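You operate a simulated robot arm through the tools that you are given. There is no shell and no other tool.

You run a simulated two-armed robot. Do the job below in one go: nothing can be reset, and whatever is moved stays where it is left.

Task
Let the wash line down and take the brown hose off the waste port.
Fine: shut the wash wheel first; line drain valve open till the wash gauge shows nought, shut it, then pull the hose; lay it on the hose ledge. Where these are worked on the way, their far stop is far enough and under half their travel is too little: line drain valve.

The check looks at the end state, three seconds after you hand in, the way a careful person would. Anything else that was tipped, shoved, dropped, spilled or broken makes it a failure.

Robot
Two 7-joint arms with fingered hands on one trunk that stands fixed in place. Base frame: the origin is at the foot of the trunk, x ahead of it, y to its left, z up. Units: mm, degrees, N and s.
The left shoulder is at [70, 142, 1064], the right one opposite. With the tool pointing down near the work surface each hand reaches from about 100 to 760 mm from the base axis, measured 20 degrees to its own side. Payload 3.6 kg a hand.
The TCP of each hand is the grasp point between the finger pads, 25 mm short of the fingertips. In the tool frame z runs along the fingers and y along their closing line. The gripper opens to 88 mm; its body begins 29 mm behind the TCP. The gripper is a hand of 5 fingers: y runs from the thumb to the fingers, the wrist lies at [-13, -97, -162] in the tool frame, and closing takes about 1.5 s.
Orientation is told as [roll, pitch, yaw] about the base's x, y, z axes, in that order, counted from this pose: with the fingers straight down and the wrist toward the robot, the tool's x, y and z point along [0, 1, 0], [1, 0, 0] and [0, 0, -1] of the base frame.

Tools
- The arms move only by the tool step_arm. It takes "left_moves", "right_moves" or both (then of equal length, played together; a hand with none holds still); each is a list of rows, each a list of 6 numbers: the turn, a rotation vector about the tool's x, y, z in degrees, then the shift along the tool's x, y, z in mm. In form: [[rx, ry, rz, x, y, z], ...]. A call has 1 to 20 rows; each row is the pose to reach, as a shift and turn from the pose commanded when the call began, along the tool's axes at that moment. "left_grip" and "right_grip" are, for a hand that has rows, the closure in counts, from 0 (fully open) to 255 (shut), set as the call begins (left out, the last holds). A row lasts 0.2 s, in which the tool goes at most 50 mm and 8.6 degrees; a call with a longer step from one row to the next is refused whole, and so is a gripper value outside its range. Where a pose cannot be reached the arm comes as near as it can. A force on the tool above 40 N (or 10 N above the force at the start of the call, whichever is more), or a blocked arm, ends the call early, and 0.2 s more pass. The fingers move at their own pace (about 72 mm/s each) and stop on an object; they squeeze with about 22 N. The grip force told is the motor's: it shows also when the fingers shut on nothing. Time passes only in rows, and 0.2 s behind the last, so rows that repeat a pose let the fingers close. It gives the time, the measured TCP pose, the force on the tool (base axes), the opening and the grip force at its end, in the units of the frame above (readings bear some noise), with the torque about the TCP (base axes, N m) and any sound that the robot's microphone picked up.
- Cameras (640 x 400 px; columns grow to the right, rows downward): "scene" is now at [135.2, 50.1, 1314.4]; the picture's right is [0.48, -0.87, 0.00], its down [-0.36, -0.20, -0.91] and it looks along [0.80, 0.44, -0.41] (base axes); focal length 231 px, centre (320, 200). "left" rides on the left gripper at [-59, -79, -105] in its tool frame; the picture's right is [-0.73, -0.32, 0.61], its down [0.62, -0.68, 0.38] and it looks along [0.29, 0.66, 0.70] (tool axes); focal length 234 px, centre (320, 200). "right" rides on the right gripper at [59, -79, -105] in its tool frame; the picture's right is [-0.73, 0.32, -0.61], its down [-0.62, -0.68, 0.38] and it looks along [-0.29, 0.66, 0.70] (tool axes); focal length 234 px, centre (320, 200). There is no depth. A picture from a camera that has moved, and an enlarged one, comes with that camera's place and axes in the base frame and with its lens. The place of the scene camera against the robot may be out by one fixed shift of up to 12 mm in any direction.
- grab_frame(camera): a new picture of that camera. It takes no simulated time.
- slide_trunk(by): slides the trunk up (or, below 0, down) by that many mm; the arms and the scene camera ride with it, the base frame stays. It gives what a move gives, with no picture.
- move_fingers(index, middle, ring, little, thumb_bend, thumb_turn, hand): sets how far each is bent, from 0 (flat) to 1 (curled in); at 0.3 the hand is open as for a grip, at 0.7 the pads meet at the TCP. One left out holds its place. A second passes; each finger stops where it meets its share of the squeeze, and holds until it gets a number again. A gripper value or a shape takes the hand back. It gives what a move gives, with no picture; readings hold the bend of each and the force on index, middle, ring, little, thumb and palm. thumb_turn goes from beside the hand (0) to across from the fingers (1), as for a grip.
- hand_shape(shape, hand): the hand has 5 fingers and takes this shape, open, in about a second: jaw (thumb against the fingers, like two jaws); tri (thumb and two fingers); tip (a fingertip pinch); poke (one finger out to press); point (the index stretched); flat (the hand flat); cup (the hand cupped); fist (a fist). The gripper value then closes the fingers along that shape, each until it touches; the sizes above hold for jaw. It gives what a move gives, with no picture.
- aim_head(pan, tilt): turns the head with the scene camera to pan (to the left, within 86 degrees either way) and tilt (down, from -29 to 69), counted from straight ahead of the robot. It gives what a move gives.
- enlarge(camera, box): a new picture of the part [left, top, right, bottom] of that camera's present view, enlarged. It takes no simulated time.
- hand_in(): hands the job in; it is judged then, once.

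Places have to be worked out from the pictures, the camera data and where the tool is seen. Open the grippers and draw the arms clear of the work before you hand the job in, unless the task says otherwise.

The tools are called after "Emit:" by a JSON object that holds its "op" and its "data". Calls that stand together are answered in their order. step_arm: Moves the arms, as the interface text tells. Its arguments: {"type":"object","properties":{"left_moves":{"type":"array","items":{"type":"array","items":{"type":"number"}}},"left_grip":{"type":"number"},"right_moves":{"type":"array","items":{"type":"array","items":{"type":"number"}}},"right_grip":{"type":"number"}},"required":[]} The other tools are called the same way: slide_trunk (by) moves the trunk up or down; hand_shape (shape, hand) gives the hand a shape; move_fingers (index, middle, ring, little, thumb_bend, thumb_turn, hand) moves the fingers one by one; aim_head (pan, tilt) turns the head that bears the scene camera; grab_frame (camera) takes a picture; enlarge (camera, box) takes an enlarged picture of a part of a camera's view; hand_in () hands the job in.

At the start:

```text
clock: 0.0
left_eef_pos: [334.8, 465.2, 1160.4]
left_ee_rot: [0.1, 0.0, 0.0]
left_wrist_force: [0.6, -0.1, -0.2]
left_ft_torque: [-0.02, 0.02, 0.01]
left_width: 87.9
left_finger_force: 0.0
left_shape: jaw
left_bend: [0.3, 0.3, 0.3, 0.3, 0.3, 0.98]
left_finger forces: [0.1, 0.1, 0.0, 0.0, 0.1, 0.0]
right_eef_pos: [566.8, 5.3, 1217.3]
right_ee_rot: [0.1, 0.0, 0.0]
right_wrist_force: [-0.3, -0.1, 0.5]
right_ft_torque: [-0.03, 0.01, -0.01]
right_width: 87.8
right_finger_force: 0.0
right_shape: jaw
right_bend: [0.3, 0.3, 0.3, 0.3, 0.3, 0.98]
right_finger forces: [0.0, 0.1, 0.1, 0.0, 0.1, 0.1]
trunk travel left (down, up): [-600.0, 340.0]
head pan, tilt (commanded): [29.0, 24.1]
```

scene: 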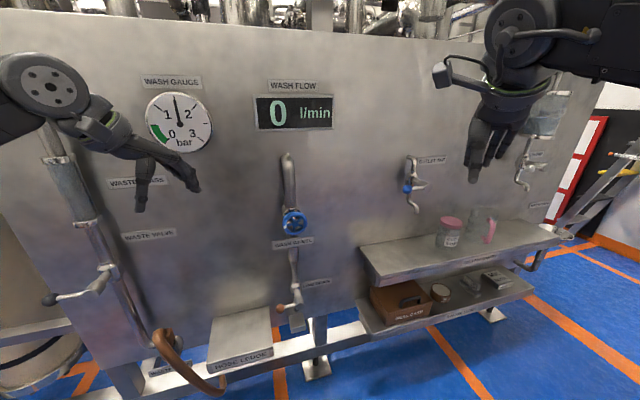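
right: 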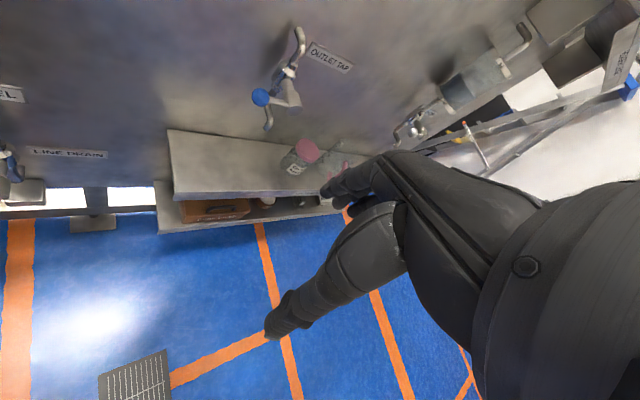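
left: 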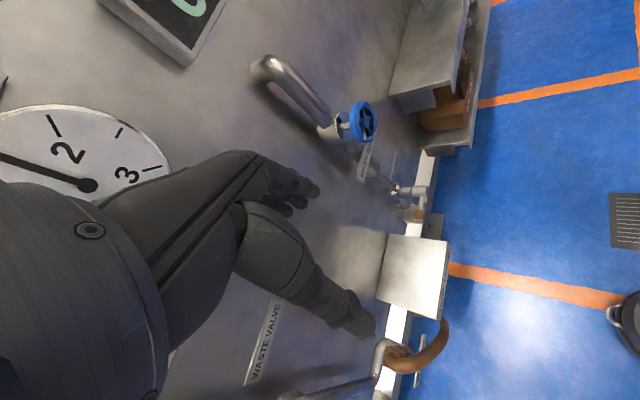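

I start by looking closer at the parts of the panel: the gauge, the wash wheel, the line drain valve, the waste port with hose and the hose ledge.

Emit:
{"op": "enlarge", "data": {"camera": "scene", "box": [220, 140, 380, 360]}}

Emit:
{"op": "enlarge", "data": {"camera": "scene", "box": [20, 220, 300, 400]}}

Emit:
{"op": "enlarge", "data": {"camera": "scene", "box": [100, 60, 340, 210]}}

Emit:
{"op": "enlarge", "data": {"camera": "scene", "box": [340, 130, 580, 340]}}

```text
1.82 times, centred on (300, 250) of scene
camera zoom: at [135.2, 50.1, 1314.4], right [0.48, -0.87, 0.0], down [-0.36, -0.2, -0.91], along [0.8, 0.44, -0.41], focal length 420 px, centre (356, 109)
```

zoom: 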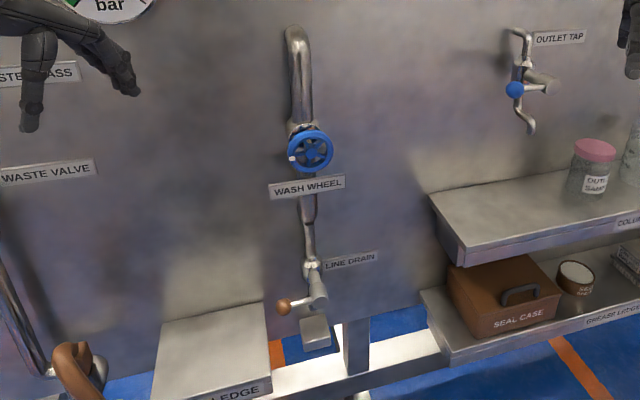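

```text
2.22 times, centred on (160, 310) of scene
camera zoom: at [135.2, 50.1, 1314.4], right [0.48, -0.87, 0.0], down [-0.36, -0.2, -0.91], along [0.8, 0.44, -0.41], focal length 513 px, centre (676, -44)
```

zoom: 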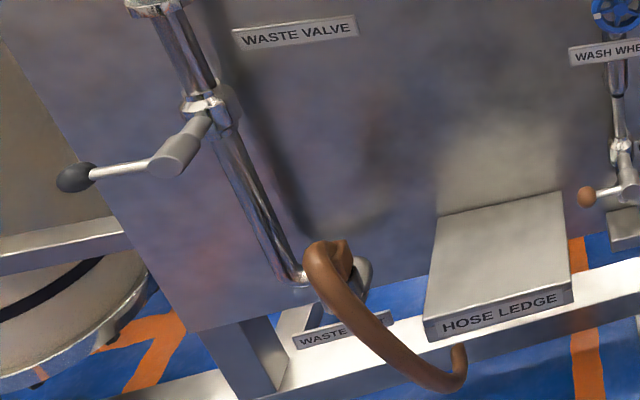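

```text
2.67 times, centred on (220, 135) of scene
camera zoom: at [135.2, 50.1, 1314.4], right [0.48, -0.87, 0.0], down [-0.36, -0.2, -0.91], along [0.8, 0.44, -0.41], focal length 616 px, centre (587, 373)
```

zoom: 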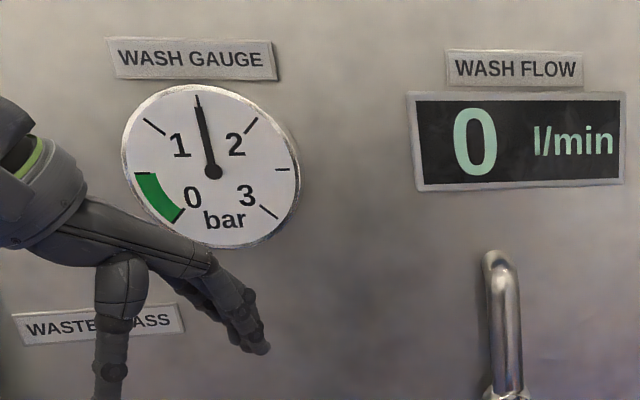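

```text
1.90 times, centred on (460, 235) of scene
camera zoom: at [135.2, 50.1, 1314.4], right [0.48, -0.87, 0.0], down [-0.36, -0.2, -0.91], along [0.8, 0.44, -0.41], focal length 440 px, centre (53, 133)
```

zoom: 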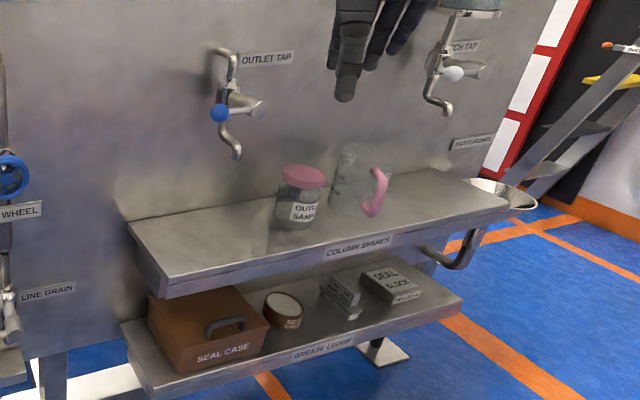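

The panel seems to stand at roughly 45° to the base axes. I turn the head to face it squarely and lower to get better looks at the valve and hose.

Emit:
{"op": "aim_head", "data": {"pan": 45, "tilt": 45}}

Emit:
{"op": "grab_frame", "data": {"camera": "scene"}}

Emit:
{"op": "enlarge", "data": {"camera": "scene", "box": [320, 60, 520, 260]}}

Emit:
{"op": "enlarge", "data": {"camera": "scene", "box": [150, 150, 400, 320]}}

Emit:
{"op": "grab_frame", "data": {"camera": "left"}}

```text
clock: 0.8
left_eef_pos: [334.9, 464.6, 1159.1]
left_ee_rot: [0.1, 0.0, -0.2]
left_wrist_force: [0.3, 0.4, 0.8]
left_ft_torque: [0.01, -0.02, 0.01]
left_width: 87.7
left_finger_force: 0.0
left_shape: jaw
left_bend: [0.3, 0.3, 0.3, 0.3, 0.3, 0.98]
left_finger forces: [0.1, 0.1, 0.0, 0.0, 0.0, 0.0]
right_eef_pos: [567.4, 5.8, 1217.9]
right_ee_rot: [0.1, 0.0, 0.0]
right_wrist_force: [-0.6, -0.5, 0.3]
right_ft_torque: [-0.02, 0.0, 0.01]
right_width: 87.7
right_finger_force: 0.1
right_shape: jaw
right_bend: [0.3, 0.3, 0.3, 0.3, 0.3, 0.98]
right_finger forces: [0.0, 0.0, 0.0, 0.0, 0.0, 0.0]
trunk travel left (down, up): [-600.0, 340.0]
head pan, tilt (commanded): [45.0, 45.0]
```

```text
taken
camera scene: at [112.0, 62.8, 1282.4], right [0.71, -0.71, 0.0], down [-0.5, -0.5, -0.71], along [0.5, 0.5, -0.71], focal length 231 px, centre (320, 200)
```

scene: 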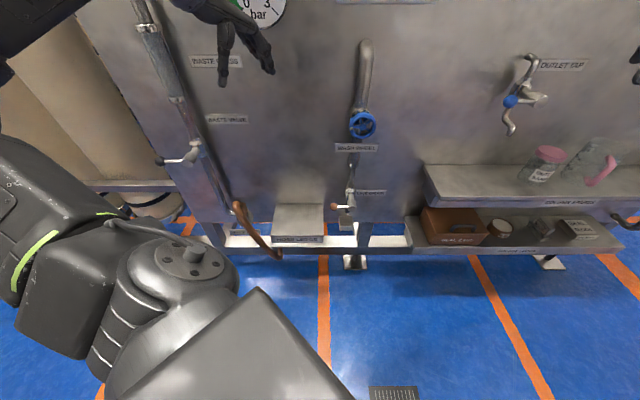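

```text
2.00 times, centred on (420, 160) of scene
camera zoom: at [112.0, 62.8, 1282.4], right [0.71, -0.71, 0.0], down [-0.5, -0.5, -0.71], along [0.5, 0.5, -0.71], focal length 462 px, centre (120, 280)
```

zoom: 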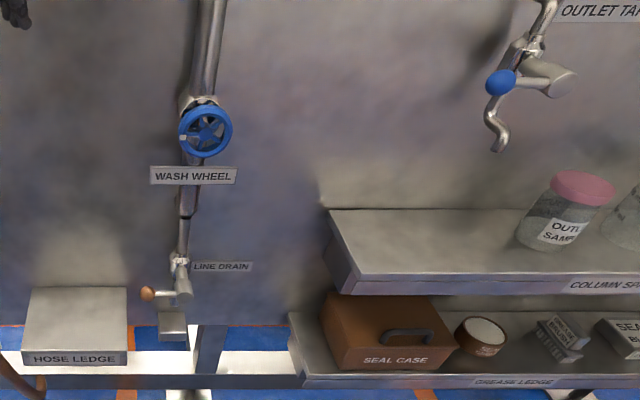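

```text
2.35 times, centred on (275, 235) of scene
camera zoom: at [112.0, 62.8, 1282.4], right [0.71, -0.71, 0.0], down [-0.5, -0.5, -0.71], along [0.5, 0.5, -0.71], focal length 543 px, centre (426, 118)
```

zoom: 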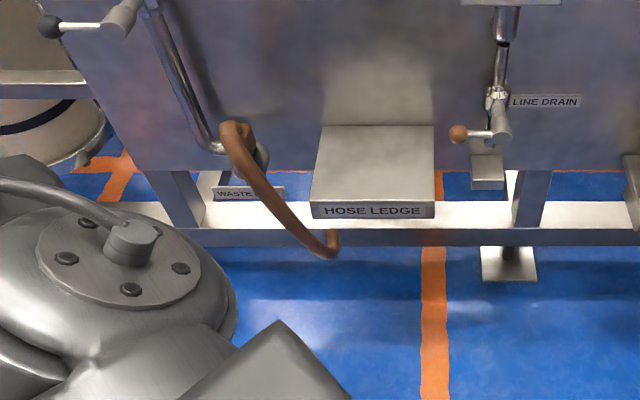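

```text
taken
camera left: at [256.1, 406.0, 1263.5], right [-0.32, -0.73, -0.61], down [-0.68, 0.62, -0.38], along [0.66, 0.29, -0.7], focal length 234 px, centre (320, 200)
```

left: 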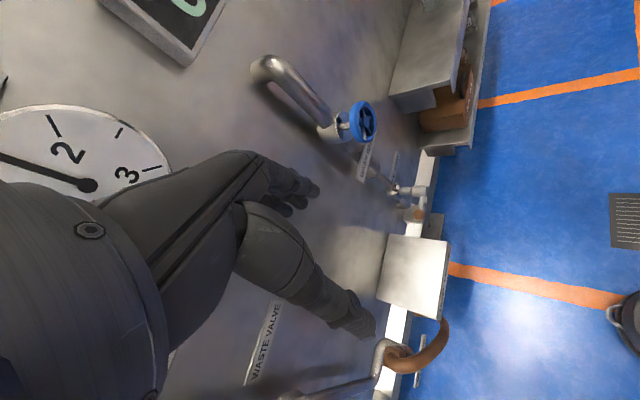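

Labels are level at pan 45, so the panel normal points along about [-0.71,-0.71,0], with the panel face about 785 mm out; the wheel is near [592,387,993], the line drain ball near [537,420,694], the ledge top near z 599. I turn the left hand to face the panel in front of the wheel, still about 130 mm short of it.

Emit:
{"op": "step_arm", "data": {"left_moves": [[-7.1, 2.9, -2.9, -14, 14, 14], [-14.2, 5.9, -5.9, -28, 27, 28], [-21.2, 8.8, -8.8, -42, 41, 41], [-28.3, 11.7, -11.7, -57, 55, 55], [-35.4, 14.7, -14.7, -71, 69, 69], [-42.5, 17.6, -17.6, -85, 82, 83], [-49.5, 20.5, -20.5, -99, 96, 97], [-56.6, 23.5, -23.5, -113, 110, 111], [-63.7, 26.4, -26.4, -127, 124, 124], [-70.8, 29.3, -29.3, -142, 137, 138], [-77.8, 32.3, -32.3, -156, 151, 152], [-84.9, 35.2, -35.2, -170, 165, 166], [-84.9, 35.2, -35.2, -170, 165, 166]]}}

Emit:
{"op": "aim_head", "data": {"pan": 38, "tilt": 30}}

Emit:
{"op": "grab_frame", "data": {"camera": "left"}}

Emit:
{"op": "grab_frame", "data": {"camera": "scene"}}

```text
clock: 3.6
left_eef_pos: [405.2, 463.4, 1087.1]
left_ee_rot: [129.3, -89.9, -84.3]
left_wrist_force: [0.1, -0.1, -0.3]
left_ft_torque: [-0.01, 0.03, 0.02]
left_width: 88.0
left_finger_force: 0.0
left_shape: jaw
left_bend: [0.3, 0.3, 0.3, 0.3, 0.3, 0.98]
left_finger forces: [0.1, 0.0, 0.0, 0.1, 0.0, 0.0]
left hand out of reach, approached as far as the arm can: row 5, 6, 7, 8, 9, 10, 11, 12, 13
right_eef_pos: [567.9, 5.7, 1217.6]
right_ee_rot: [0.1, 0.1, 0.0]
right_wrist_force: [-0.4, 0.8, 0.0]
right_ft_torque: [0.01, -0.01, 0.03]
right_width: 87.6
right_finger_force: 0.1
right_shape: jaw
right_bend: [0.3, 0.3, 0.3, 0.3, 0.3, 0.98]
right_finger forces: [0.0, 0.1, 0.0, 0.0, 0.1, 0.1]
trunk travel left (down, up): [-600.0, 340.0]
head pan, tilt (commanded): [45.0, 45.0]
```

```text
clock: 4.4
left_eef_pos: [405.8, 463.1, 1087.2]
left_ee_rot: [105.3, -89.9, -60.2]
left_wrist_force: [0.8, 0.5, -0.7]
left_ft_torque: [0.01, -0.03, 0.01]
left_width: 87.8
left_finger_force: 0.1
left_shape: jaw
left_bend: [0.3, 0.3, 0.3, 0.3, 0.3, 0.98]
left_finger forces: [0.1, 0.1, 0.0, 0.1, 0.1, 0.0]
right_eef_pos: [566.5, 5.1, 1218.8]
right_ee_rot: [0.1, 0.1, 0.0]
right_wrist_force: [0.2, -0.3, 0.1]
right_ft_torque: [-0.03, 0.02, 0.01]
right_width: 87.6
right_finger_force: 0.0
right_shape: jaw
right_bend: [0.3, 0.3, 0.3, 0.3, 0.3, 0.98]
right_finger forces: [0.0, 0.0, 0.0, 0.0, 0.0, 0.0]
trunk travel left (down, up): [-600.0, 340.0]
head pan, tilt (commanded): [38.0, 30.0]
```

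```text
taken
camera left: at [373.4, 346.8, 1008.0], right [0.94, -0.08, -0.32], down [-0.17, 0.71, -0.68], along [0.29, 0.7, 0.66], focal length 234 px, centre (320, 200)
```

left: 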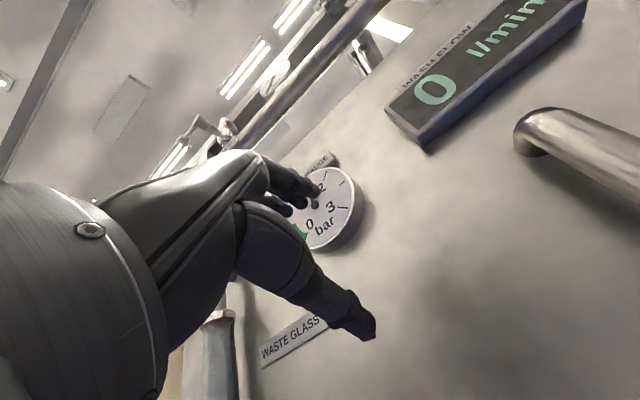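

```text
taken
camera scene: at [125.6, 61.1, 1304.9], right [0.62, -0.79, 0.0], down [-0.39, -0.31, -0.87], along [0.68, 0.53, -0.5], focal length 231 px, centre (320, 200)
```

scene: 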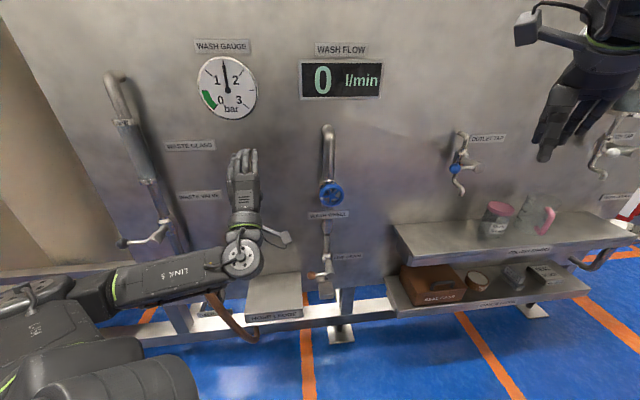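

The hand now faces the panel (about 45° yaw) but stopped short at [405,463,1087], stuck on an arm limit. I try shifting it to the right along the panel and down in small steps.

Emit:
{"op": "step_arm", "data": {"left_moves": [[0, 0, 0, -20, 0, -10], [0, 0, 0, -40, 0, -20], [0, 0, 0, -60, 0, -30], [0, 0, 0, -80, 0, -40], [0, 0, 0, -100, 0, -50], [0, 0, 0, -120, -20, -50], [0, 0, 0, -140, -40, -50], [0, 0, 0, -160, -60, -50], [0, 0, 0, -186, -94, -50]]}}

Emit:
{"op": "grab_frame", "data": {"camera": "scene"}}

```text
clock: 6.4
left_eef_pos: [393.6, 445.7, 1101.6]
left_ee_rot: [106.1, -89.8, -61.2]
left_wrist_force: [-0.3, -0.1, 0.6]
left_ft_torque: [0.0, 0.01, -0.01]
left_width: 88.2
left_finger_force: 0.0
left_shape: jaw
left_bend: [0.3, 0.3, 0.3, 0.3, 0.3, 0.98]
left_finger forces: [0.0, 0.0, 0.0, 0.1, 0.1, 0.0]
left hand out of reach, approached as far as the arm can: row 1, 2, 3, 4, 5, 6, 7, 8, 9
right_eef_pos: [566.2, 5.9, 1217.7]
right_ee_rot: [0.2, 0.0, 0.1]
right_wrist_force: [-0.7, 0.1, -0.2]
right_ft_torque: [-0.01, 0.0, 0.0]
right_width: 87.5
right_finger_force: 0.0
right_shape: jaw
right_bend: [0.3, 0.3, 0.3, 0.3, 0.3, 0.98]
right_finger forces: [0.1, 0.1, 0.0, 0.0, 0.0, 0.0]
trunk travel left (down, up): [-600.0, 340.0]
head pan, tilt (commanded): [38.0, 30.0]
```

```text
taken
camera scene: at [125.7, 61.0, 1305.0], right [0.62, -0.79, 0.0], down [-0.39, -0.31, -0.87], along [0.68, 0.53, -0.5], focal length 231 px, centre (320, 200)
```

scene: 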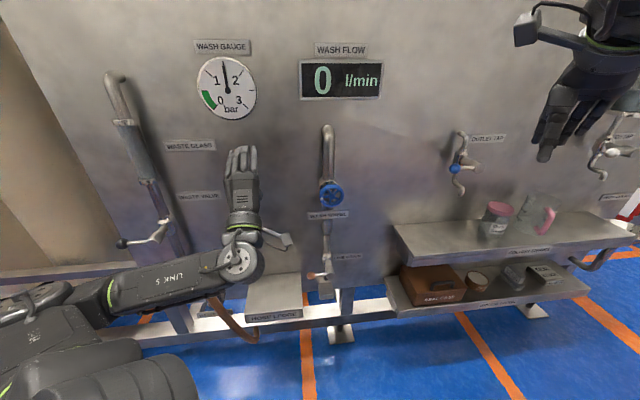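

The left wrist is at its limit with the elbow stuck out to the left. Before choosing how to work the wheel I look at it more closely.

Emit:
{"op": "enlarge", "data": {"camera": "scene", "box": [296, 160, 366, 230]}}

Emit:
{"op": "enlarge", "data": {"camera": "scene", "box": [290, 230, 370, 310]}}

Emit:
{"op": "enlarge", "data": {"camera": "scene", "box": [180, 40, 400, 130]}}

```text
5.71 times, centred on (331, 195) of scene
camera zoom: at [125.7, 61.0, 1305.0], right [0.62, -0.79, 0.0], down [-0.39, -0.31, -0.87], along [0.68, 0.53, -0.5], focal length 1319 px, centre (257, 229)
```

zoom: 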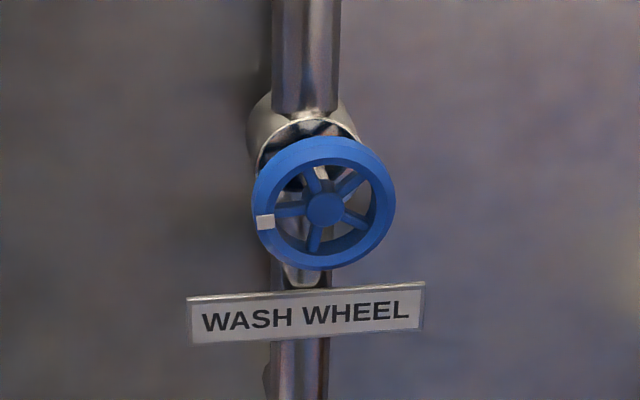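

```text
5.00 times, centred on (330, 270) of scene
camera zoom: at [125.7, 61.0, 1305.0], right [0.62, -0.79, 0.0], down [-0.39, -0.31, -0.87], along [0.68, 0.53, -0.5], focal length 1154 px, centre (270, -150)
```

zoom: 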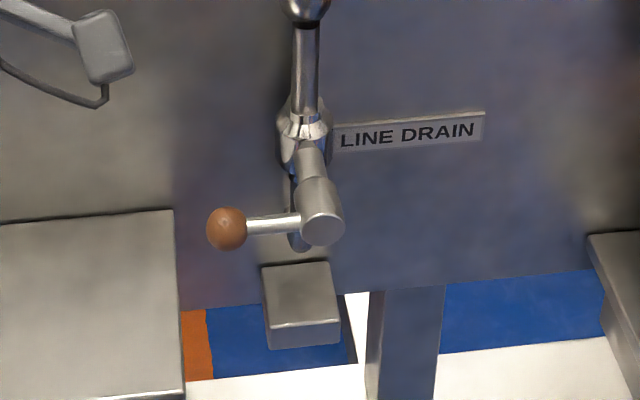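

```text
2.91 times, centred on (290, 85) of scene
camera zoom: at [125.7, 61.0, 1305.0], right [0.62, -0.79, 0.0], down [-0.39, -0.31, -0.87], along [0.68, 0.53, -0.5], focal length 672 px, centre (407, 534)
```

zoom: 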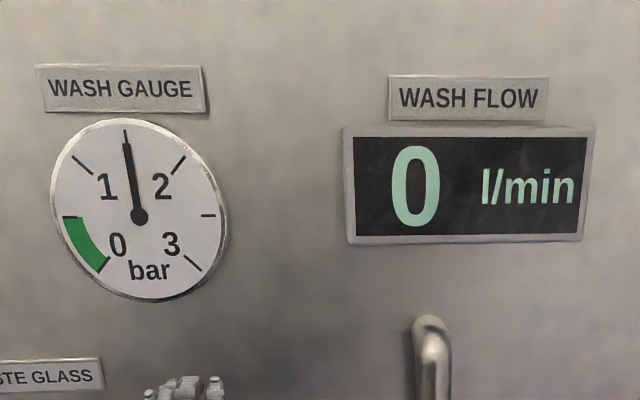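

The wheel is about 71 mm across with a white mark at 9 o'clock; its axis points straight out of the panel. I take the left hand back to fingers-down nearer the trunk, to let the elbow settle into another posture.

Emit:
{"op": "step_arm", "data": {"left_moves": [[8.2, 0, 0, -14, -14, -9], [16.4, 0, 0, -27, -28, -18], [24.5, 0, 0, -41, -41, -27], [32.7, 0, 0, -55, -55, -36], [40.9, 0, 0, -68, -69, -45], [49.1, 0, 0, -82, -83, -54], [57.3, 0, 0, -95, -97, -63], [65.5, 0, 0, -109, -111, -72], [73.6, 0, 0, -123, -124, -81], [81.8, 0, 0, -136, -138, -90], [90, 0, 0, -150, -152, -99], [90, 0, 0, -150, -152, -99]]}}

Emit:
{"op": "grab_frame", "data": {"camera": "scene"}}

```text
clock: 9.0
left_eef_pos: [431.9, 262.8, 948.2]
left_ee_rot: [0.5, -0.1, 45.3]
left_wrist_force: [0.8, -1.8, 0.4]
left_ft_torque: [0.07, 0.02, 0.02]
left_width: 88.1
left_finger_force: 0.1
left_shape: jaw
left_bend: [0.3, 0.3, 0.3, 0.3, 0.3, 0.97]
left_finger forces: [0.1, 0.1, 0.1, 0.0, 0.0, 0.0]
left hand out of reach, approached as far as the arm can: row 1, 2, 3, 4, 5, 6, 7, 8, 9, 10, 11
right_eef_pos: [571.3, -3.4, 1215.6]
right_ee_rot: [0.5, 0.1, 0.0]
right_wrist_force: [1.1, -1.2, -0.6]
right_ft_torque: [0.05, -0.04, 0.01]
right_width: 88.0
right_finger_force: 0.1
right_shape: jaw
right_bend: [0.3, 0.3, 0.3, 0.3, 0.3, 0.98]
right_finger forces: [0.1, 0.0, 0.0, 0.0, 0.0, 0.1]
trunk travel left (down, up): [-600.0, 340.0]
head pan, tilt (commanded): [38.0, 30.0]
```

```text
taken
camera scene: at [129.0, 52.0, 1305.0], right [0.62, -0.79, -0.01], down [-0.4, -0.3, -0.87], along [0.68, 0.54, -0.5], focal length 231 px, centre (320, 200)
```

scene: 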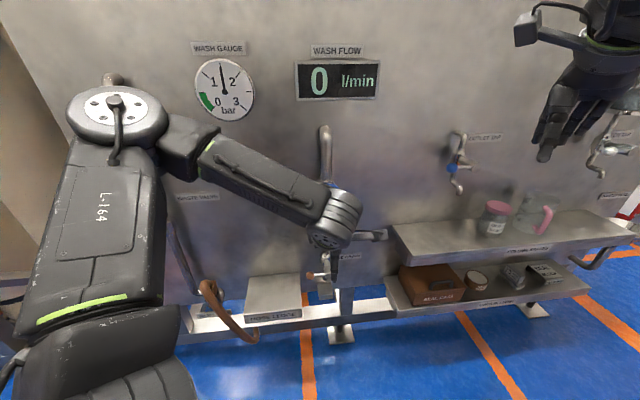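

The elbow has gone up, and bending the wrist 90° from a folded arm is the problem. Raising the trunk would let the arm hang nearly straight down to the wheel's height, so I slide the trunk up 250 mm.

Emit:
{"op": "slide_trunk", "data": {"by": 250}}

```text
clock: 11.6
left_eef_pos: [429.4, 267.6, 1198.2]
left_ee_rot: [0.1, -0.2, 45.2]
left_wrist_force: [0.0, 0.1, -0.2]
left_ft_torque: [-0.05, 0.02, 0.0]
left_width: 87.9
left_finger_force: 0.0
left_shape: jaw
left_bend: [0.3, 0.3, 0.3, 0.3, 0.3, 0.97]
left_finger forces: [0.0, 0.0, 0.0, 0.0, 0.0, 0.0]
right_eef_pos: [567.2, 5.1, 1467.7]
right_ee_rot: [0.1, -0.1, 0.1]
right_wrist_force: [0.5, -0.5, 1.3]
right_ft_torque: [0.0, -0.05, 0.0]
right_width: 87.8
right_finger_force: 0.1
right_shape: jaw
right_bend: [0.3, 0.3, 0.3, 0.3, 0.3, 0.98]
right_finger forces: [0.0, 0.0, 0.0, 0.1, 0.1, 0.1]
trunk travel left (down, up): [-850.0, 90.0]
head pan, tilt (commanded): [38.0, 30.0]
```

With the shoulders at about z 1314 I now lower the left hand and pitch its fingers toward the panel again.

Emit:
{"op": "step_arm", "data": {"left_moves": [[0, 0, 0, 0, 0, 30], [0, 0, 0, 0, 0, 60], [-8.2, 0, 0, -3, 9, 90], [-16.4, 0, 0, -6, 18, 120], [-24.5, 0, 0, -9, 27, 140], [-32.7, 0, 0, -12, 36, 160], [-40.9, 0, 0, -14, 45, 180], [-49.1, 0, 0, -16, 54, 205], [-57.3, 0, 0, -18, 63, 205], [-65.5, 0, 0, -20, 72, 205], [-73.6, 0, 0, -22, 80, 205], [-81.8, 0, 0, -24, 85, 205], [-90, 0, 0, -25, 89, 205], [-90, 0, 0, -25, 89, 205]]}}

Emit:
{"op": "grab_frame", "data": {"camera": "scene"}}

Emit:
{"op": "grab_frame", "data": {"camera": "left"}}

```text
clock: 13.4
left_eef_pos: [613.1, 362.7, 993.4]
left_ee_rot: [-0.1, -42.8, 44.6]
left_wrist_force: [-18.3, -17.2, 6.4]
left_ft_torque: [0.73, -0.54, 0.49]
left_width: 85.1
left_finger_force: 0.0
left_shape: jaw
left_bend: [0.3, 0.33, 0.33, 0.3, 0.3, 0.97]
left_finger forces: [0.0, 10.0, 17.2, 0.0, 0.0, 0.0]
left hand out of reach, approached as far as the arm can: row 3, 4, 5, 6, 7, 8
right_eef_pos: [559.1, -3.4, 1469.7]
right_ee_rot: [0.4, -0.3, -0.1]
right_wrist_force: [0.5, -1.1, -0.1]
right_ft_torque: [-0.01, 0.04, 0.05]
right_width: 87.8
right_finger_force: 0.0
right_shape: jaw
right_bend: [0.3, 0.3, 0.3, 0.3, 0.3, 0.98]
right_finger forces: [0.0, 0.0, 0.0, 0.1, 0.1, 0.0]
trunk travel left (down, up): [-850.0, 90.0]
head pan, tilt (commanded): [38.0, 30.0]
stopped in row 8 (left hand): the force on the tool passed its limit at 96 N (the readings are from after the stop); the commanded pose is now the measured one
```

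```text
taken
camera scene: at [116.8, 52.6, 1556.1], right [0.62, -0.79, 0.0], down [-0.39, -0.3, -0.87], along [0.69, 0.54, -0.49], focal length 231 px, centre (320, 200)
```

scene: 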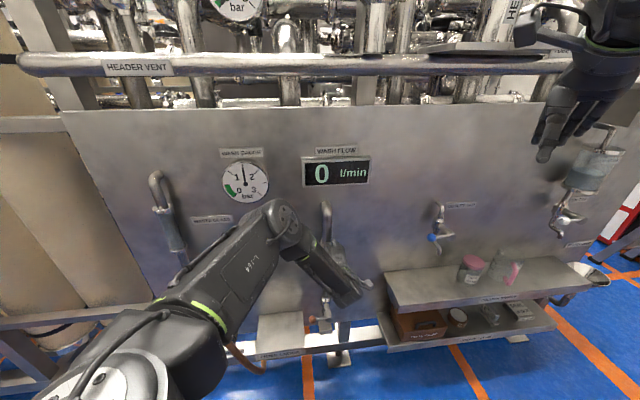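

```text
taken
camera left: at [561.9, 229.0, 1017.1], right [0.64, -0.4, -0.66], down [-0.61, 0.28, -0.75], along [0.48, 0.88, -0.06], focal length 234 px, centre (320, 200)
```

left: 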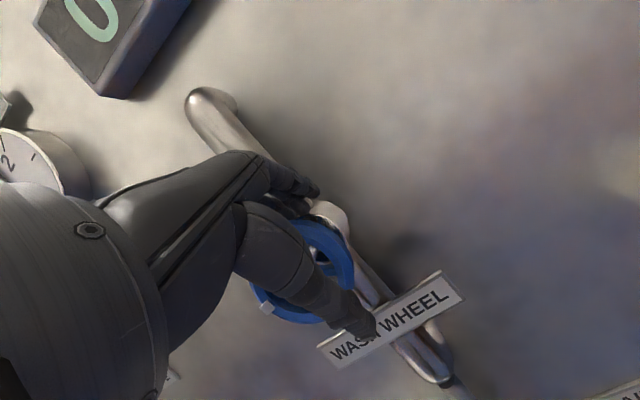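

The arm hit a limit and overshot forward, so the fingers pressed the valve behind the wheel (stopped at once). From the pose, the fingers reach over the wheel's top with the thumb in front, so I back out along the tool's own axis (up and away) and then check the wheel.

Emit:
{"op": "step_arm", "data": {"left_moves": [[0, 0, 0, 0, 0, -15], [0, 0, 0, 0, 0, -30], [0, 0, 0, 0, -5, -50], [0, 0, 0, 0, -10, -75], [0, 0, 0, 0, -20, -100], [0, 0, 0, 0, -30, -125]]}}

Emit:
{"op": "grab_frame", "data": {"camera": "scene"}}

Emit:
{"op": "grab_frame", "data": {"camera": "left"}}

```text
clock: 13.6
left_eef_pos: [613.6, 363.7, 994.2]
left_ee_rot: [-0.5, -42.7, 44.5]
left_wrist_force: [-16.1, -15.7, 8.0]
left_ft_torque: [0.61, -0.34, 0.47]
left_width: 83.9
left_finger_force: 0.0
left_shape: jaw
left_bend: [0.3, 0.35, 0.32, 0.3, 0.3, 0.97]
left_finger forces: [0.0, 7.4, 22.4, 0.1, 0.0, 0.1]
left hand out of reach, approached as far as the arm can: row 1
right_eef_pos: [560.0, 0.6, 1469.3]
right_ee_rot: [0.2, -0.4, 0.1]
right_wrist_force: [-0.1, -0.9, -0.5]
right_ft_torque: [0.01, 0.02, 0.01]
right_width: 87.7
right_finger_force: 0.1
right_shape: jaw
right_bend: [0.3, 0.3, 0.3, 0.3, 0.3, 0.98]
right_finger forces: [0.0, 0.1, 0.1, 0.1, 0.0, 0.0]
trunk travel left (down, up): [-850.0, 90.0]
head pan, tilt (commanded): [38.0, 30.0]
stopped in row 1 (left hand): the force on the tool passed its limit at 56 N (the readings are from after the stop); the commanded pose is now the measured one
```

```text
taken
camera scene: at [117.2, 55.1, 1555.9], right [0.62, -0.79, 0.0], down [-0.39, -0.3, -0.87], along [0.69, 0.54, -0.49], focal length 231 px, centre (320, 200)
```

scene: 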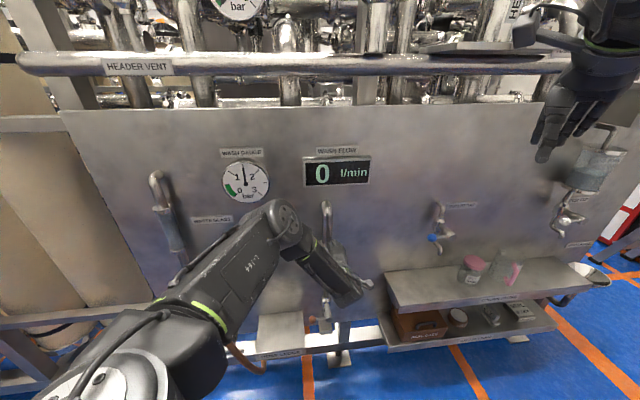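

```text
taken
camera left: at [563.1, 230.2, 1017.5], right [0.64, -0.4, -0.66], down [-0.6, 0.28, -0.75], along [0.48, 0.87, -0.07], focal length 234 px, centre (320, 200)
```

left: 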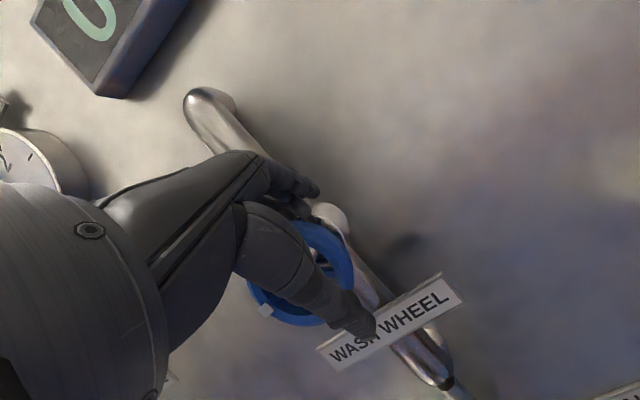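

The arm is wedged at its limit and only pressed harder, so I must not push with it. The trunk can lift the hand straight up without moving the arm joints; the fingers lie above and behind the wheel, the thumb in front, so I lift a little and check the forces.

Emit:
{"op": "slide_trunk", "data": {"by": 25}}

Emit:
{"op": "grab_frame", "data": {"camera": "left"}}

```text
clock: 14.3
left_eef_pos: [616.4, 364.8, 1018.2]
left_ee_rot: [-0.3, -42.6, 44.6]
left_wrist_force: [-14.6, -14.5, 0.1]
left_ft_torque: [0.12, -0.12, 0.34]
left_width: 81.1
left_finger_force: 0.1
left_shape: jaw
left_bend: [0.3, 0.39, 0.4, 0.3, 0.3, 0.97]
left_finger forces: [0.1, 10.6, 9.4, 0.0, 0.0, 0.0]
right_eef_pos: [563.4, 2.8, 1491.6]
right_ee_rot: [0.2, -0.2, 0.0]
right_wrist_force: [-0.2, -0.4, -0.1]
right_ft_torque: [0.0, -0.04, -0.01]
right_width: 87.8
right_finger_force: 0.1
right_shape: jaw
right_bend: [0.3, 0.3, 0.3, 0.3, 0.3, 0.98]
right_finger forces: [0.0, 0.0, 0.0, 0.0, 0.1, 0.1]
trunk travel left (down, up): [-875.0, 65.0]
head pan, tilt (commanded): [38.0, 30.0]
```

```text
taken
camera left: at [566.5, 232.3, 1040.6], right [0.63, -0.4, -0.66], down [-0.61, 0.28, -0.75], along [0.48, 0.87, -0.07], focal length 234 px, centre (320, 200)
```

left: 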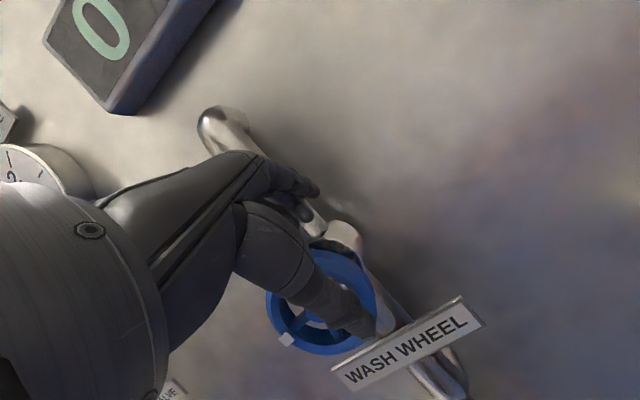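

The vertical load fell and the fingers slid up the pipe, with the wheel mark unchanged; I lift the rest of the way so the fingers clear the wheel top.

Emit:
{"op": "slide_trunk", "data": {"by": 45}}

Emit:
{"op": "grab_frame", "data": {"camera": "left"}}

Emit:
{"op": "grab_frame", "data": {"camera": "scene"}}

```text
clock: 15.2
left_eef_pos: [617.6, 365.1, 1062.9]
left_ee_rot: [-0.3, -42.6, 44.5]
left_wrist_force: [-12.9, -12.5, -1.3]
left_ft_torque: [0.03, -0.1, 0.3]
left_width: 81.3
left_finger_force: 0.0
left_shape: jaw
left_bend: [0.3, 0.38, 0.4, 0.3, 0.3, 0.97]
left_finger forces: [0.1, 9.1, 8.5, 0.0, 0.0, 0.1]
right_eef_pos: [564.9, 2.0, 1538.2]
right_ee_rot: [0.2, -0.1, 0.0]
right_wrist_force: [-0.3, -1.0, -0.4]
right_ft_torque: [0.01, 0.0, 0.01]
right_width: 87.5
right_finger_force: 0.1
right_shape: jaw
right_bend: [0.3, 0.3, 0.3, 0.3, 0.3, 0.98]
right_finger forces: [0.0, 0.0, 0.1, 0.0, 0.0, 0.1]
trunk travel left (down, up): [-920.0, 20.0]
head pan, tilt (commanded): [38.0, 30.0]
```

```text
taken
camera left: at [566.3, 232.3, 1085.6], right [0.63, -0.4, -0.66], down [-0.61, 0.28, -0.75], along [0.48, 0.88, -0.07], focal length 234 px, centre (320, 200)
```

left: 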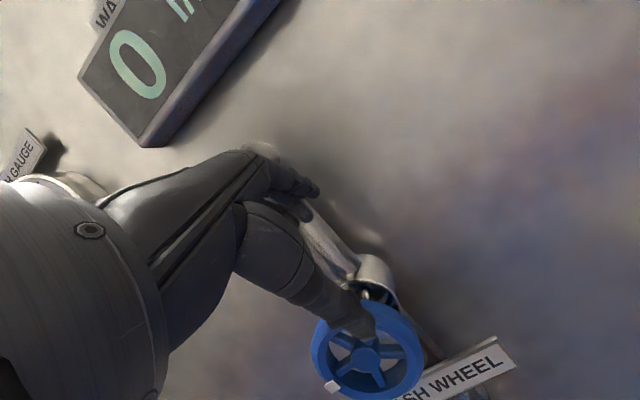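

```text
taken
camera scene: at [121.8, 57.0, 1625.5], right [0.62, -0.79, 0.0], down [-0.39, -0.31, -0.87], along [0.68, 0.53, -0.5], focal length 231 px, centre (320, 200)
```

scene: 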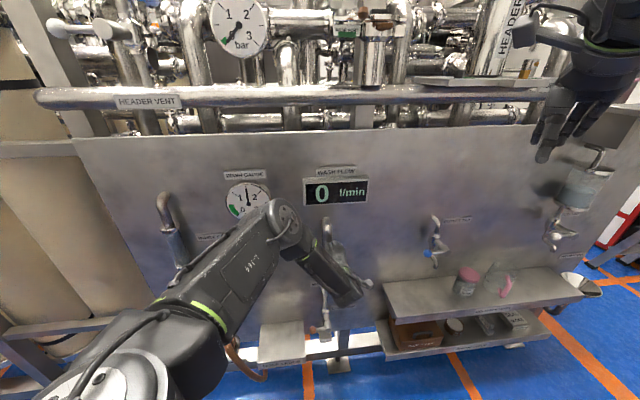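

The fingers are now above the wheel, only pressing lightly on the pipe. I reverse the approach: pitch the fingers back down while drawing away from the panel to the earlier reachable pose.

Emit:
{"op": "step_arm", "data": {"left_moves": [[7.1, 0, 0, 10, -8, -41], [14.2, 0, 0, 20, -17, -82], [21.3, 0, 0, 30, -25, -122], [28.4, 0, 0, 39, -34, -163], [35.5, 0, 0, 49, -42, -204], [42.6, 0, 0, 59, -51, -245], [42.6, 0, 0, 59, -51, -245]]}}

Emit:
{"op": "grab_frame", "data": {"camera": "scene"}}

Emit:
{"op": "grab_frame", "data": {"camera": "left"}}

```text
clock: 16.8
left_eef_pos: [433.7, 267.6, 1206.5]
left_ee_rot: [-0.2, 0.2, 44.4]
left_wrist_force: [0.0, 0.2, 0.3]
left_ft_torque: [-0.04, -0.01, -0.03]
left_width: 88.1
left_finger_force: 0.1
left_shape: jaw
left_bend: [0.3, 0.3, 0.3, 0.3, 0.3, 0.97]
left_finger forces: [0.0, 0.1, 0.0, 0.0, 0.0, 0.0]
left hand out of reach, approached as far as the arm can: row 1, 2
right_eef_pos: [569.1, 6.7, 1536.4]
right_ee_rot: [-0.1, 0.1, -0.1]
right_wrist_force: [-0.3, -0.1, -0.7]
right_ft_torque: [0.0, -0.01, -0.02]
right_width: 87.7
right_finger_force: 0.2
right_shape: jaw
right_bend: [0.3, 0.3, 0.3, 0.3, 0.3, 0.98]
right_finger forces: [0.0, 0.0, 0.1, 0.1, 0.0, 0.0]
trunk travel left (down, up): [-920.0, 20.0]
head pan, tilt (commanded): [38.0, 30.0]
```

```text
taken
camera scene: at [126.6, 60.8, 1624.9], right [0.62, -0.79, 0.0], down [-0.39, -0.31, -0.87], along [0.68, 0.53, -0.5], focal length 231 px, centre (320, 200)
```

scene: 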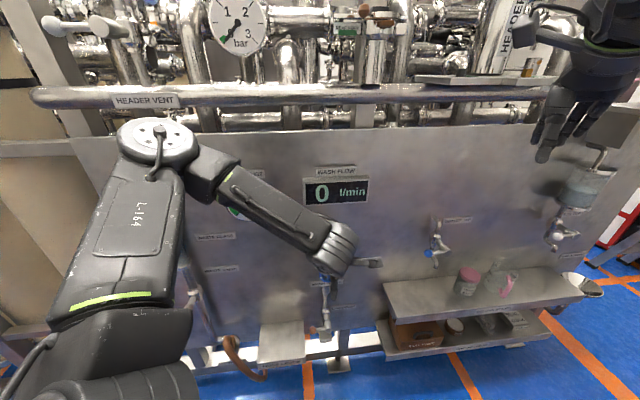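

```text
taken
camera left: at [418.4, 171.3, 1311.6], right [0.28, -0.75, -0.6], down [-0.92, -0.03, -0.38], along [0.27, 0.66, -0.7], focal length 234 px, centre (320, 200)
```

left: 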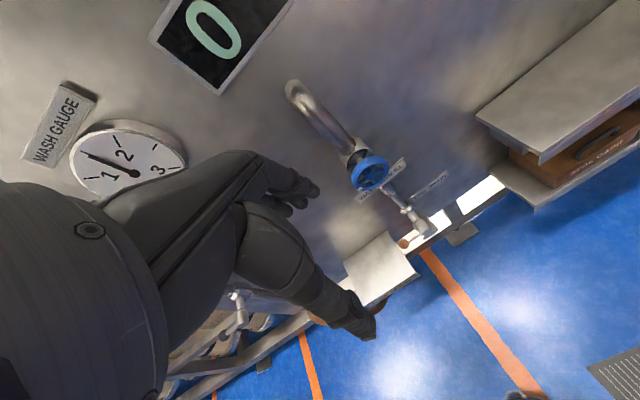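

The left hand is free, and fingers-down poses work well for this arm. So I plan to pinch the wheel's top rim from above (thumb in front, fingers behind) and turn it clockwise in strokes; first I go to a pose above and in front of the wheel to measure it.

Emit:
{"op": "step_arm", "data": {"left_moves": [[0, 0, 0, -5, 30, 20], [0, 0, 0, -10, 60, 40], [0, 0, 0, -16, 90, 60], [0, 0, 0, -22, 120, 80], [0, 0, 0, -28, 152, 106], [0, 0, 0, -28, 152, 106]]}}

Emit:
{"op": "grab_frame", "data": {"camera": "left"}}

Emit:
{"op": "grab_frame", "data": {"camera": "scene"}}

```text
clock: 18.2
left_eef_pos: [560.7, 354.5, 1100.7]
left_ee_rot: [-0.2, 0.0, 44.5]
left_wrist_force: [0.2, 0.2, -0.3]
left_ft_torque: [0.0, 0.01, 0.0]
left_width: 88.1
left_finger_force: 0.0
left_shape: jaw
left_bend: [0.3, 0.3, 0.3, 0.3, 0.3, 0.97]
left_finger forces: [0.0, 0.0, 0.0, 0.0, 0.0, 0.0]
right_eef_pos: [568.4, 5.7, 1536.5]
right_ee_rot: [0.0, 0.1, 0.0]
right_wrist_force: [0.5, 0.2, 0.6]
right_ft_torque: [0.0, 0.01, -0.01]
right_width: 87.7
right_finger_force: 0.0
right_shape: jaw
right_bend: [0.3, 0.3, 0.3, 0.3, 0.3, 0.98]
right_finger forces: [0.0, 0.0, 0.0, 0.1, 0.0, 0.1]
trunk travel left (down, up): [-920.0, 20.0]
head pan, tilt (commanded): [38.0, 30.0]
```

```text
taken
camera left: at [546.4, 257.1, 1204.7], right [0.28, -0.75, -0.6], down [-0.92, -0.03, -0.38], along [0.27, 0.66, -0.7], focal length 234 px, centre (320, 200)
```

left: 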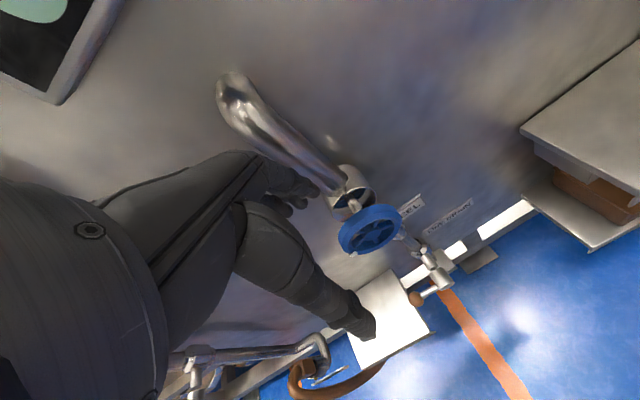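

```text
taken
camera scene: at [125.8, 60.9, 1625.0], right [0.62, -0.79, 0.0], down [-0.39, -0.31, -0.87], along [0.68, 0.53, -0.5], focal length 231 px, centre (320, 200)
```

scene: 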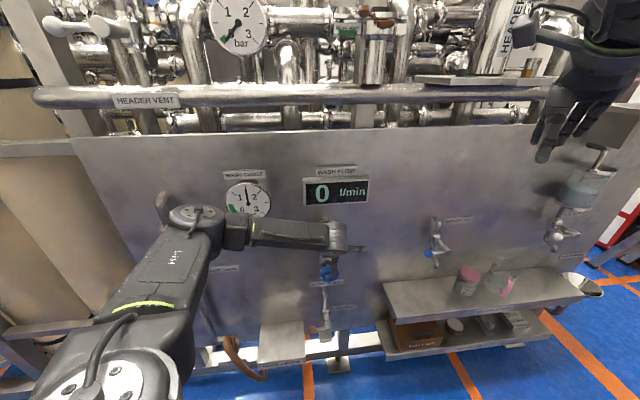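

The pose was reached. I zoom in on the wheel and its stem from the left camera, and also on the hose port seen at the bottom.

Emit:
{"op": "enlarge", "data": {"camera": "left", "box": [300, 140, 420, 270]}}

Emit:
{"op": "enlarge", "data": {"camera": "left", "box": [160, 300, 420, 400]}}

Emit:
{"op": "enlarge", "data": {"camera": "left", "box": [380, 210, 520, 320]}}

```text
3.08 times, centred on (360, 205) of left
camera zoom: at [546.4, 257.1, 1204.7], right [0.28, -0.75, -0.6], down [-0.92, -0.03, -0.38], along [0.27, 0.66, -0.7], focal length 720 px, centre (197, 185)
```

zoom: 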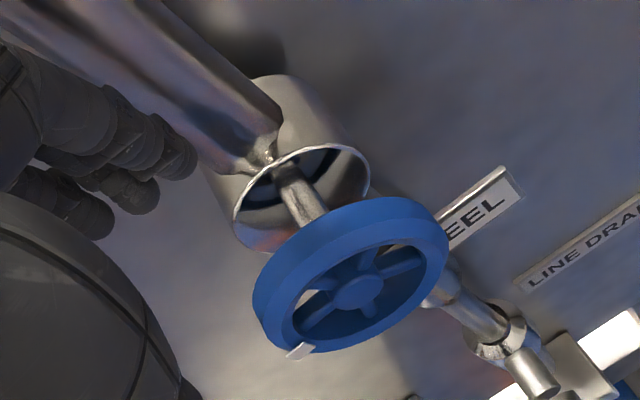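

```text
2.46 times, centred on (290, 350) of left
camera zoom: at [546.4, 257.1, 1204.7], right [0.28, -0.75, -0.6], down [-0.92, -0.03, -0.38], along [0.27, 0.66, -0.7], focal length 576 px, centre (394, -169)
```

zoom: 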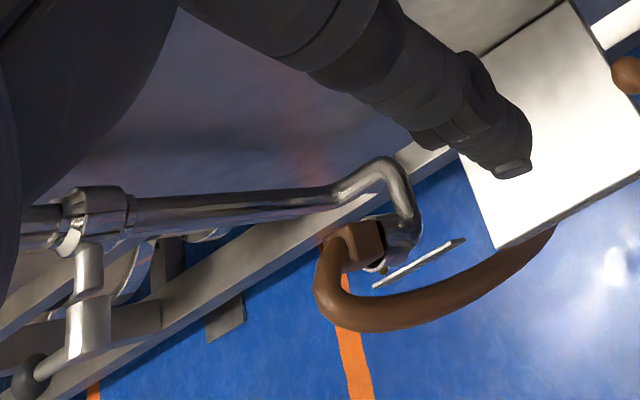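

```text
3.64 times, centred on (450, 265) of left
camera zoom: at [546.4, 257.1, 1204.7], right [0.28, -0.75, -0.6], down [-0.92, -0.03, -0.38], along [0.27, 0.66, -0.7], focal length 852 px, centre (-153, -36)
```

zoom: 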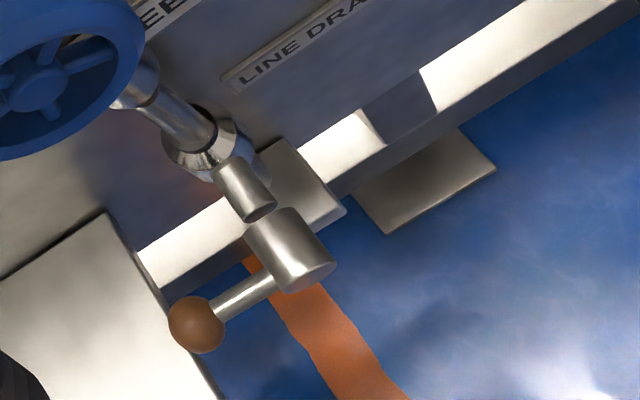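

The wheel's rim is about 15–20 mm thick with ~30 mm of bare stem behind it, so a top-rim pinch is possible; the hose ends in a coupling at the port. I take a second, lower and more leftward view to fix the wheel's place by triangulation.

Emit:
{"op": "step_arm", "data": {"left_moves": [[0, 0, 0, 16, -16, 30], [0, 0, 0, 32, -32, 60], [0, 0, 0, 47, -47, 91], [0, 0, 0, 47, -47, 91]]}}

Emit:
{"op": "grab_frame", "data": {"camera": "left"}}

Emit:
{"op": "enlarge", "data": {"camera": "left", "box": [280, 60, 400, 190]}}

```text
clock: 19.2
left_eef_pos: [496.0, 356.2, 1007.9]
left_ee_rot: [-0.2, 0.1, 44.4]
left_wrist_force: [0.6, 0.4, -0.5]
left_ft_torque: [0.0, 0.0, 0.0]
left_width: 87.7
left_finger_force: 0.1
left_shape: jaw
left_bend: [0.3, 0.3, 0.3, 0.3, 0.3, 0.97]
left_finger forces: [0.0, 0.1, 0.0, 0.0, 0.0, 0.1]
right_eef_pos: [568.3, 5.4, 1535.4]
right_ee_rot: [0.0, 0.1, -0.1]
right_wrist_force: [-0.5, 0.5, 0.3]
right_ft_torque: [0.0, 0.02, 0.01]
right_width: 87.7
right_finger_force: 0.0
right_shape: jaw
right_bend: [0.3, 0.3, 0.3, 0.3, 0.3, 0.98]
right_finger forces: [0.0, 0.0, 0.1, 0.0, 0.0, 0.0]
trunk travel left (down, up): [-920.0, 20.0]
head pan, tilt (commanded): [38.0, 30.0]
```

```text
taken
camera left: at [480.9, 257.6, 1112.8], right [0.28, -0.75, -0.6], down [-0.92, -0.03, -0.38], along [0.27, 0.66, -0.7], focal length 234 px, centre (320, 200)
```

left: 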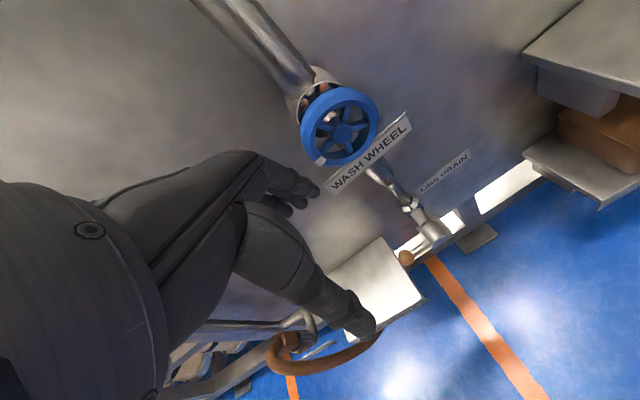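

```text
3.08 times, centred on (340, 125) of left
camera zoom: at [480.9, 257.6, 1112.8], right [0.28, -0.75, -0.6], down [-0.92, -0.03, -0.38], along [0.27, 0.66, -0.7], focal length 720 px, centre (258, 431)
```

zoom: 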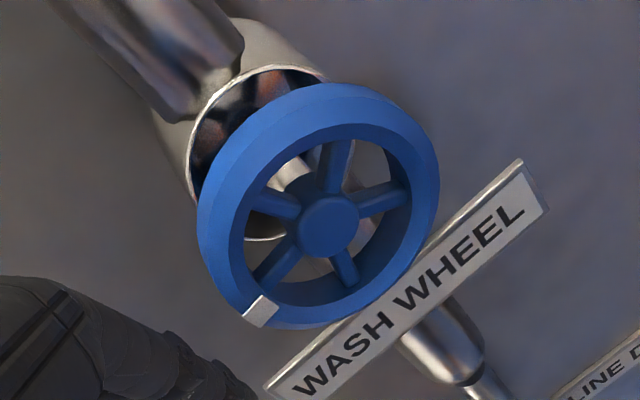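

Triangulation from two close views puts the wheel's hub face at about [595,379,981] (rim radius 35). The pipe above blocks knuckles for a front/back pinch, so I plan to straddle the wheel from above with thumb left and fingers right; I back off and try yawing the hand 90° clockwise in free space.

Emit:
{"op": "step_arm", "data": {"left_moves": [[0, 0, 0, 0, -20, -30], [0, 0, 0, 0, -40, -60], [0, 0, 0, 0, -60, -90], [0, 0, 8, 0, -80, -100], [0, 0, 16, 0, -90, -100], [0, 0, 24, 0, -90, -100], [0, 0, 32, 0, -90, -100], [0, 0, 40, 0, -90, -100]]}}

```text
clock: 21.0
left_eef_pos: [431.0, 291.7, 1108.9]
left_ee_rot: [-0.3, -0.1, 4.2]
left_wrist_force: [-0.4, -0.3, -0.1]
left_ft_torque: [-0.01, -0.02, 0.0]
left_width: 88.0
left_finger_force: 0.1
left_shape: jaw
left_bend: [0.3, 0.3, 0.3, 0.3, 0.3, 0.97]
left_finger forces: [0.0, 0.1, 0.0, 0.0, 0.0, 0.1]
right_eef_pos: [566.7, 6.8, 1536.2]
right_ee_rot: [0.0, 0.0, 0.0]
right_wrist_force: [0.3, -0.8, 0.0]
right_ft_torque: [0.01, 0.0, 0.0]
right_width: 87.8
right_finger_force: 0.1
right_shape: jaw
right_bend: [0.3, 0.3, 0.3, 0.3, 0.3, 0.98]
right_finger forces: [0.1, 0.0, 0.0, 0.0, 0.0, 0.0]
trunk travel left (down, up): [-920.0, 20.0]
head pan, tilt (commanded): [38.0, 30.0]
```

Yaw went to 4° without trouble; I continue the remaining 50° to bring thumb left, fingers right.

Emit:
{"op": "step_arm", "data": {"left_moves": [[0, 0, 8, 0, 0, 0], [0, 0, 16, 0, 0, 0], [0, 0, 24, 0, 0, 0], [0, 0, 32, 0, 0, 0], [0, 0, 40, 0, 0, 0], [0, 0, 49, 0, 0, 0]]}}

Emit:
{"op": "grab_frame", "data": {"camera": "scene"}}

Emit:
{"op": "grab_frame", "data": {"camera": "left"}}

```text
refused: row 6 steps farther than a row can; nothing moved
```

```text
taken
camera scene: at [124.9, 61.8, 1625.0], right [0.62, -0.79, 0.0], down [-0.39, -0.31, -0.87], along [0.68, 0.53, -0.5], focal length 231 px, centre (320, 200)
```

scene: 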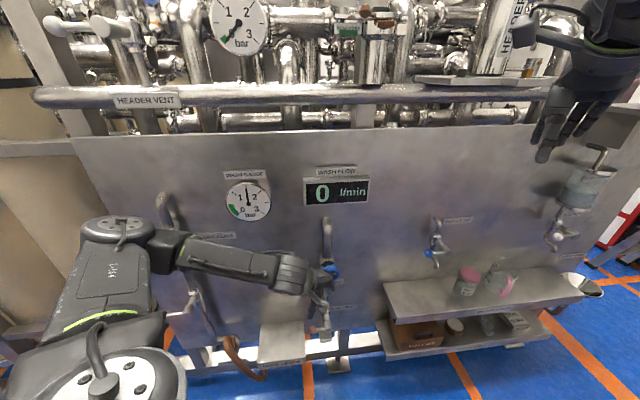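

```text
taken
camera left: at [355.8, 227.8, 1213.2], right [-0.27, -0.75, -0.6], down [-0.72, 0.57, -0.39], along [0.64, 0.33, -0.7], focal length 234 px, centre (320, 200)
```

left: 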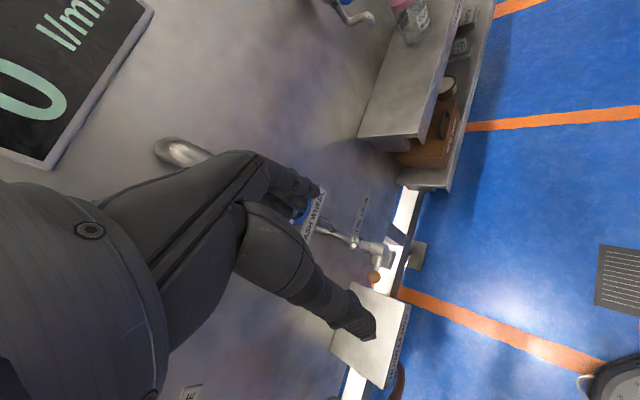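

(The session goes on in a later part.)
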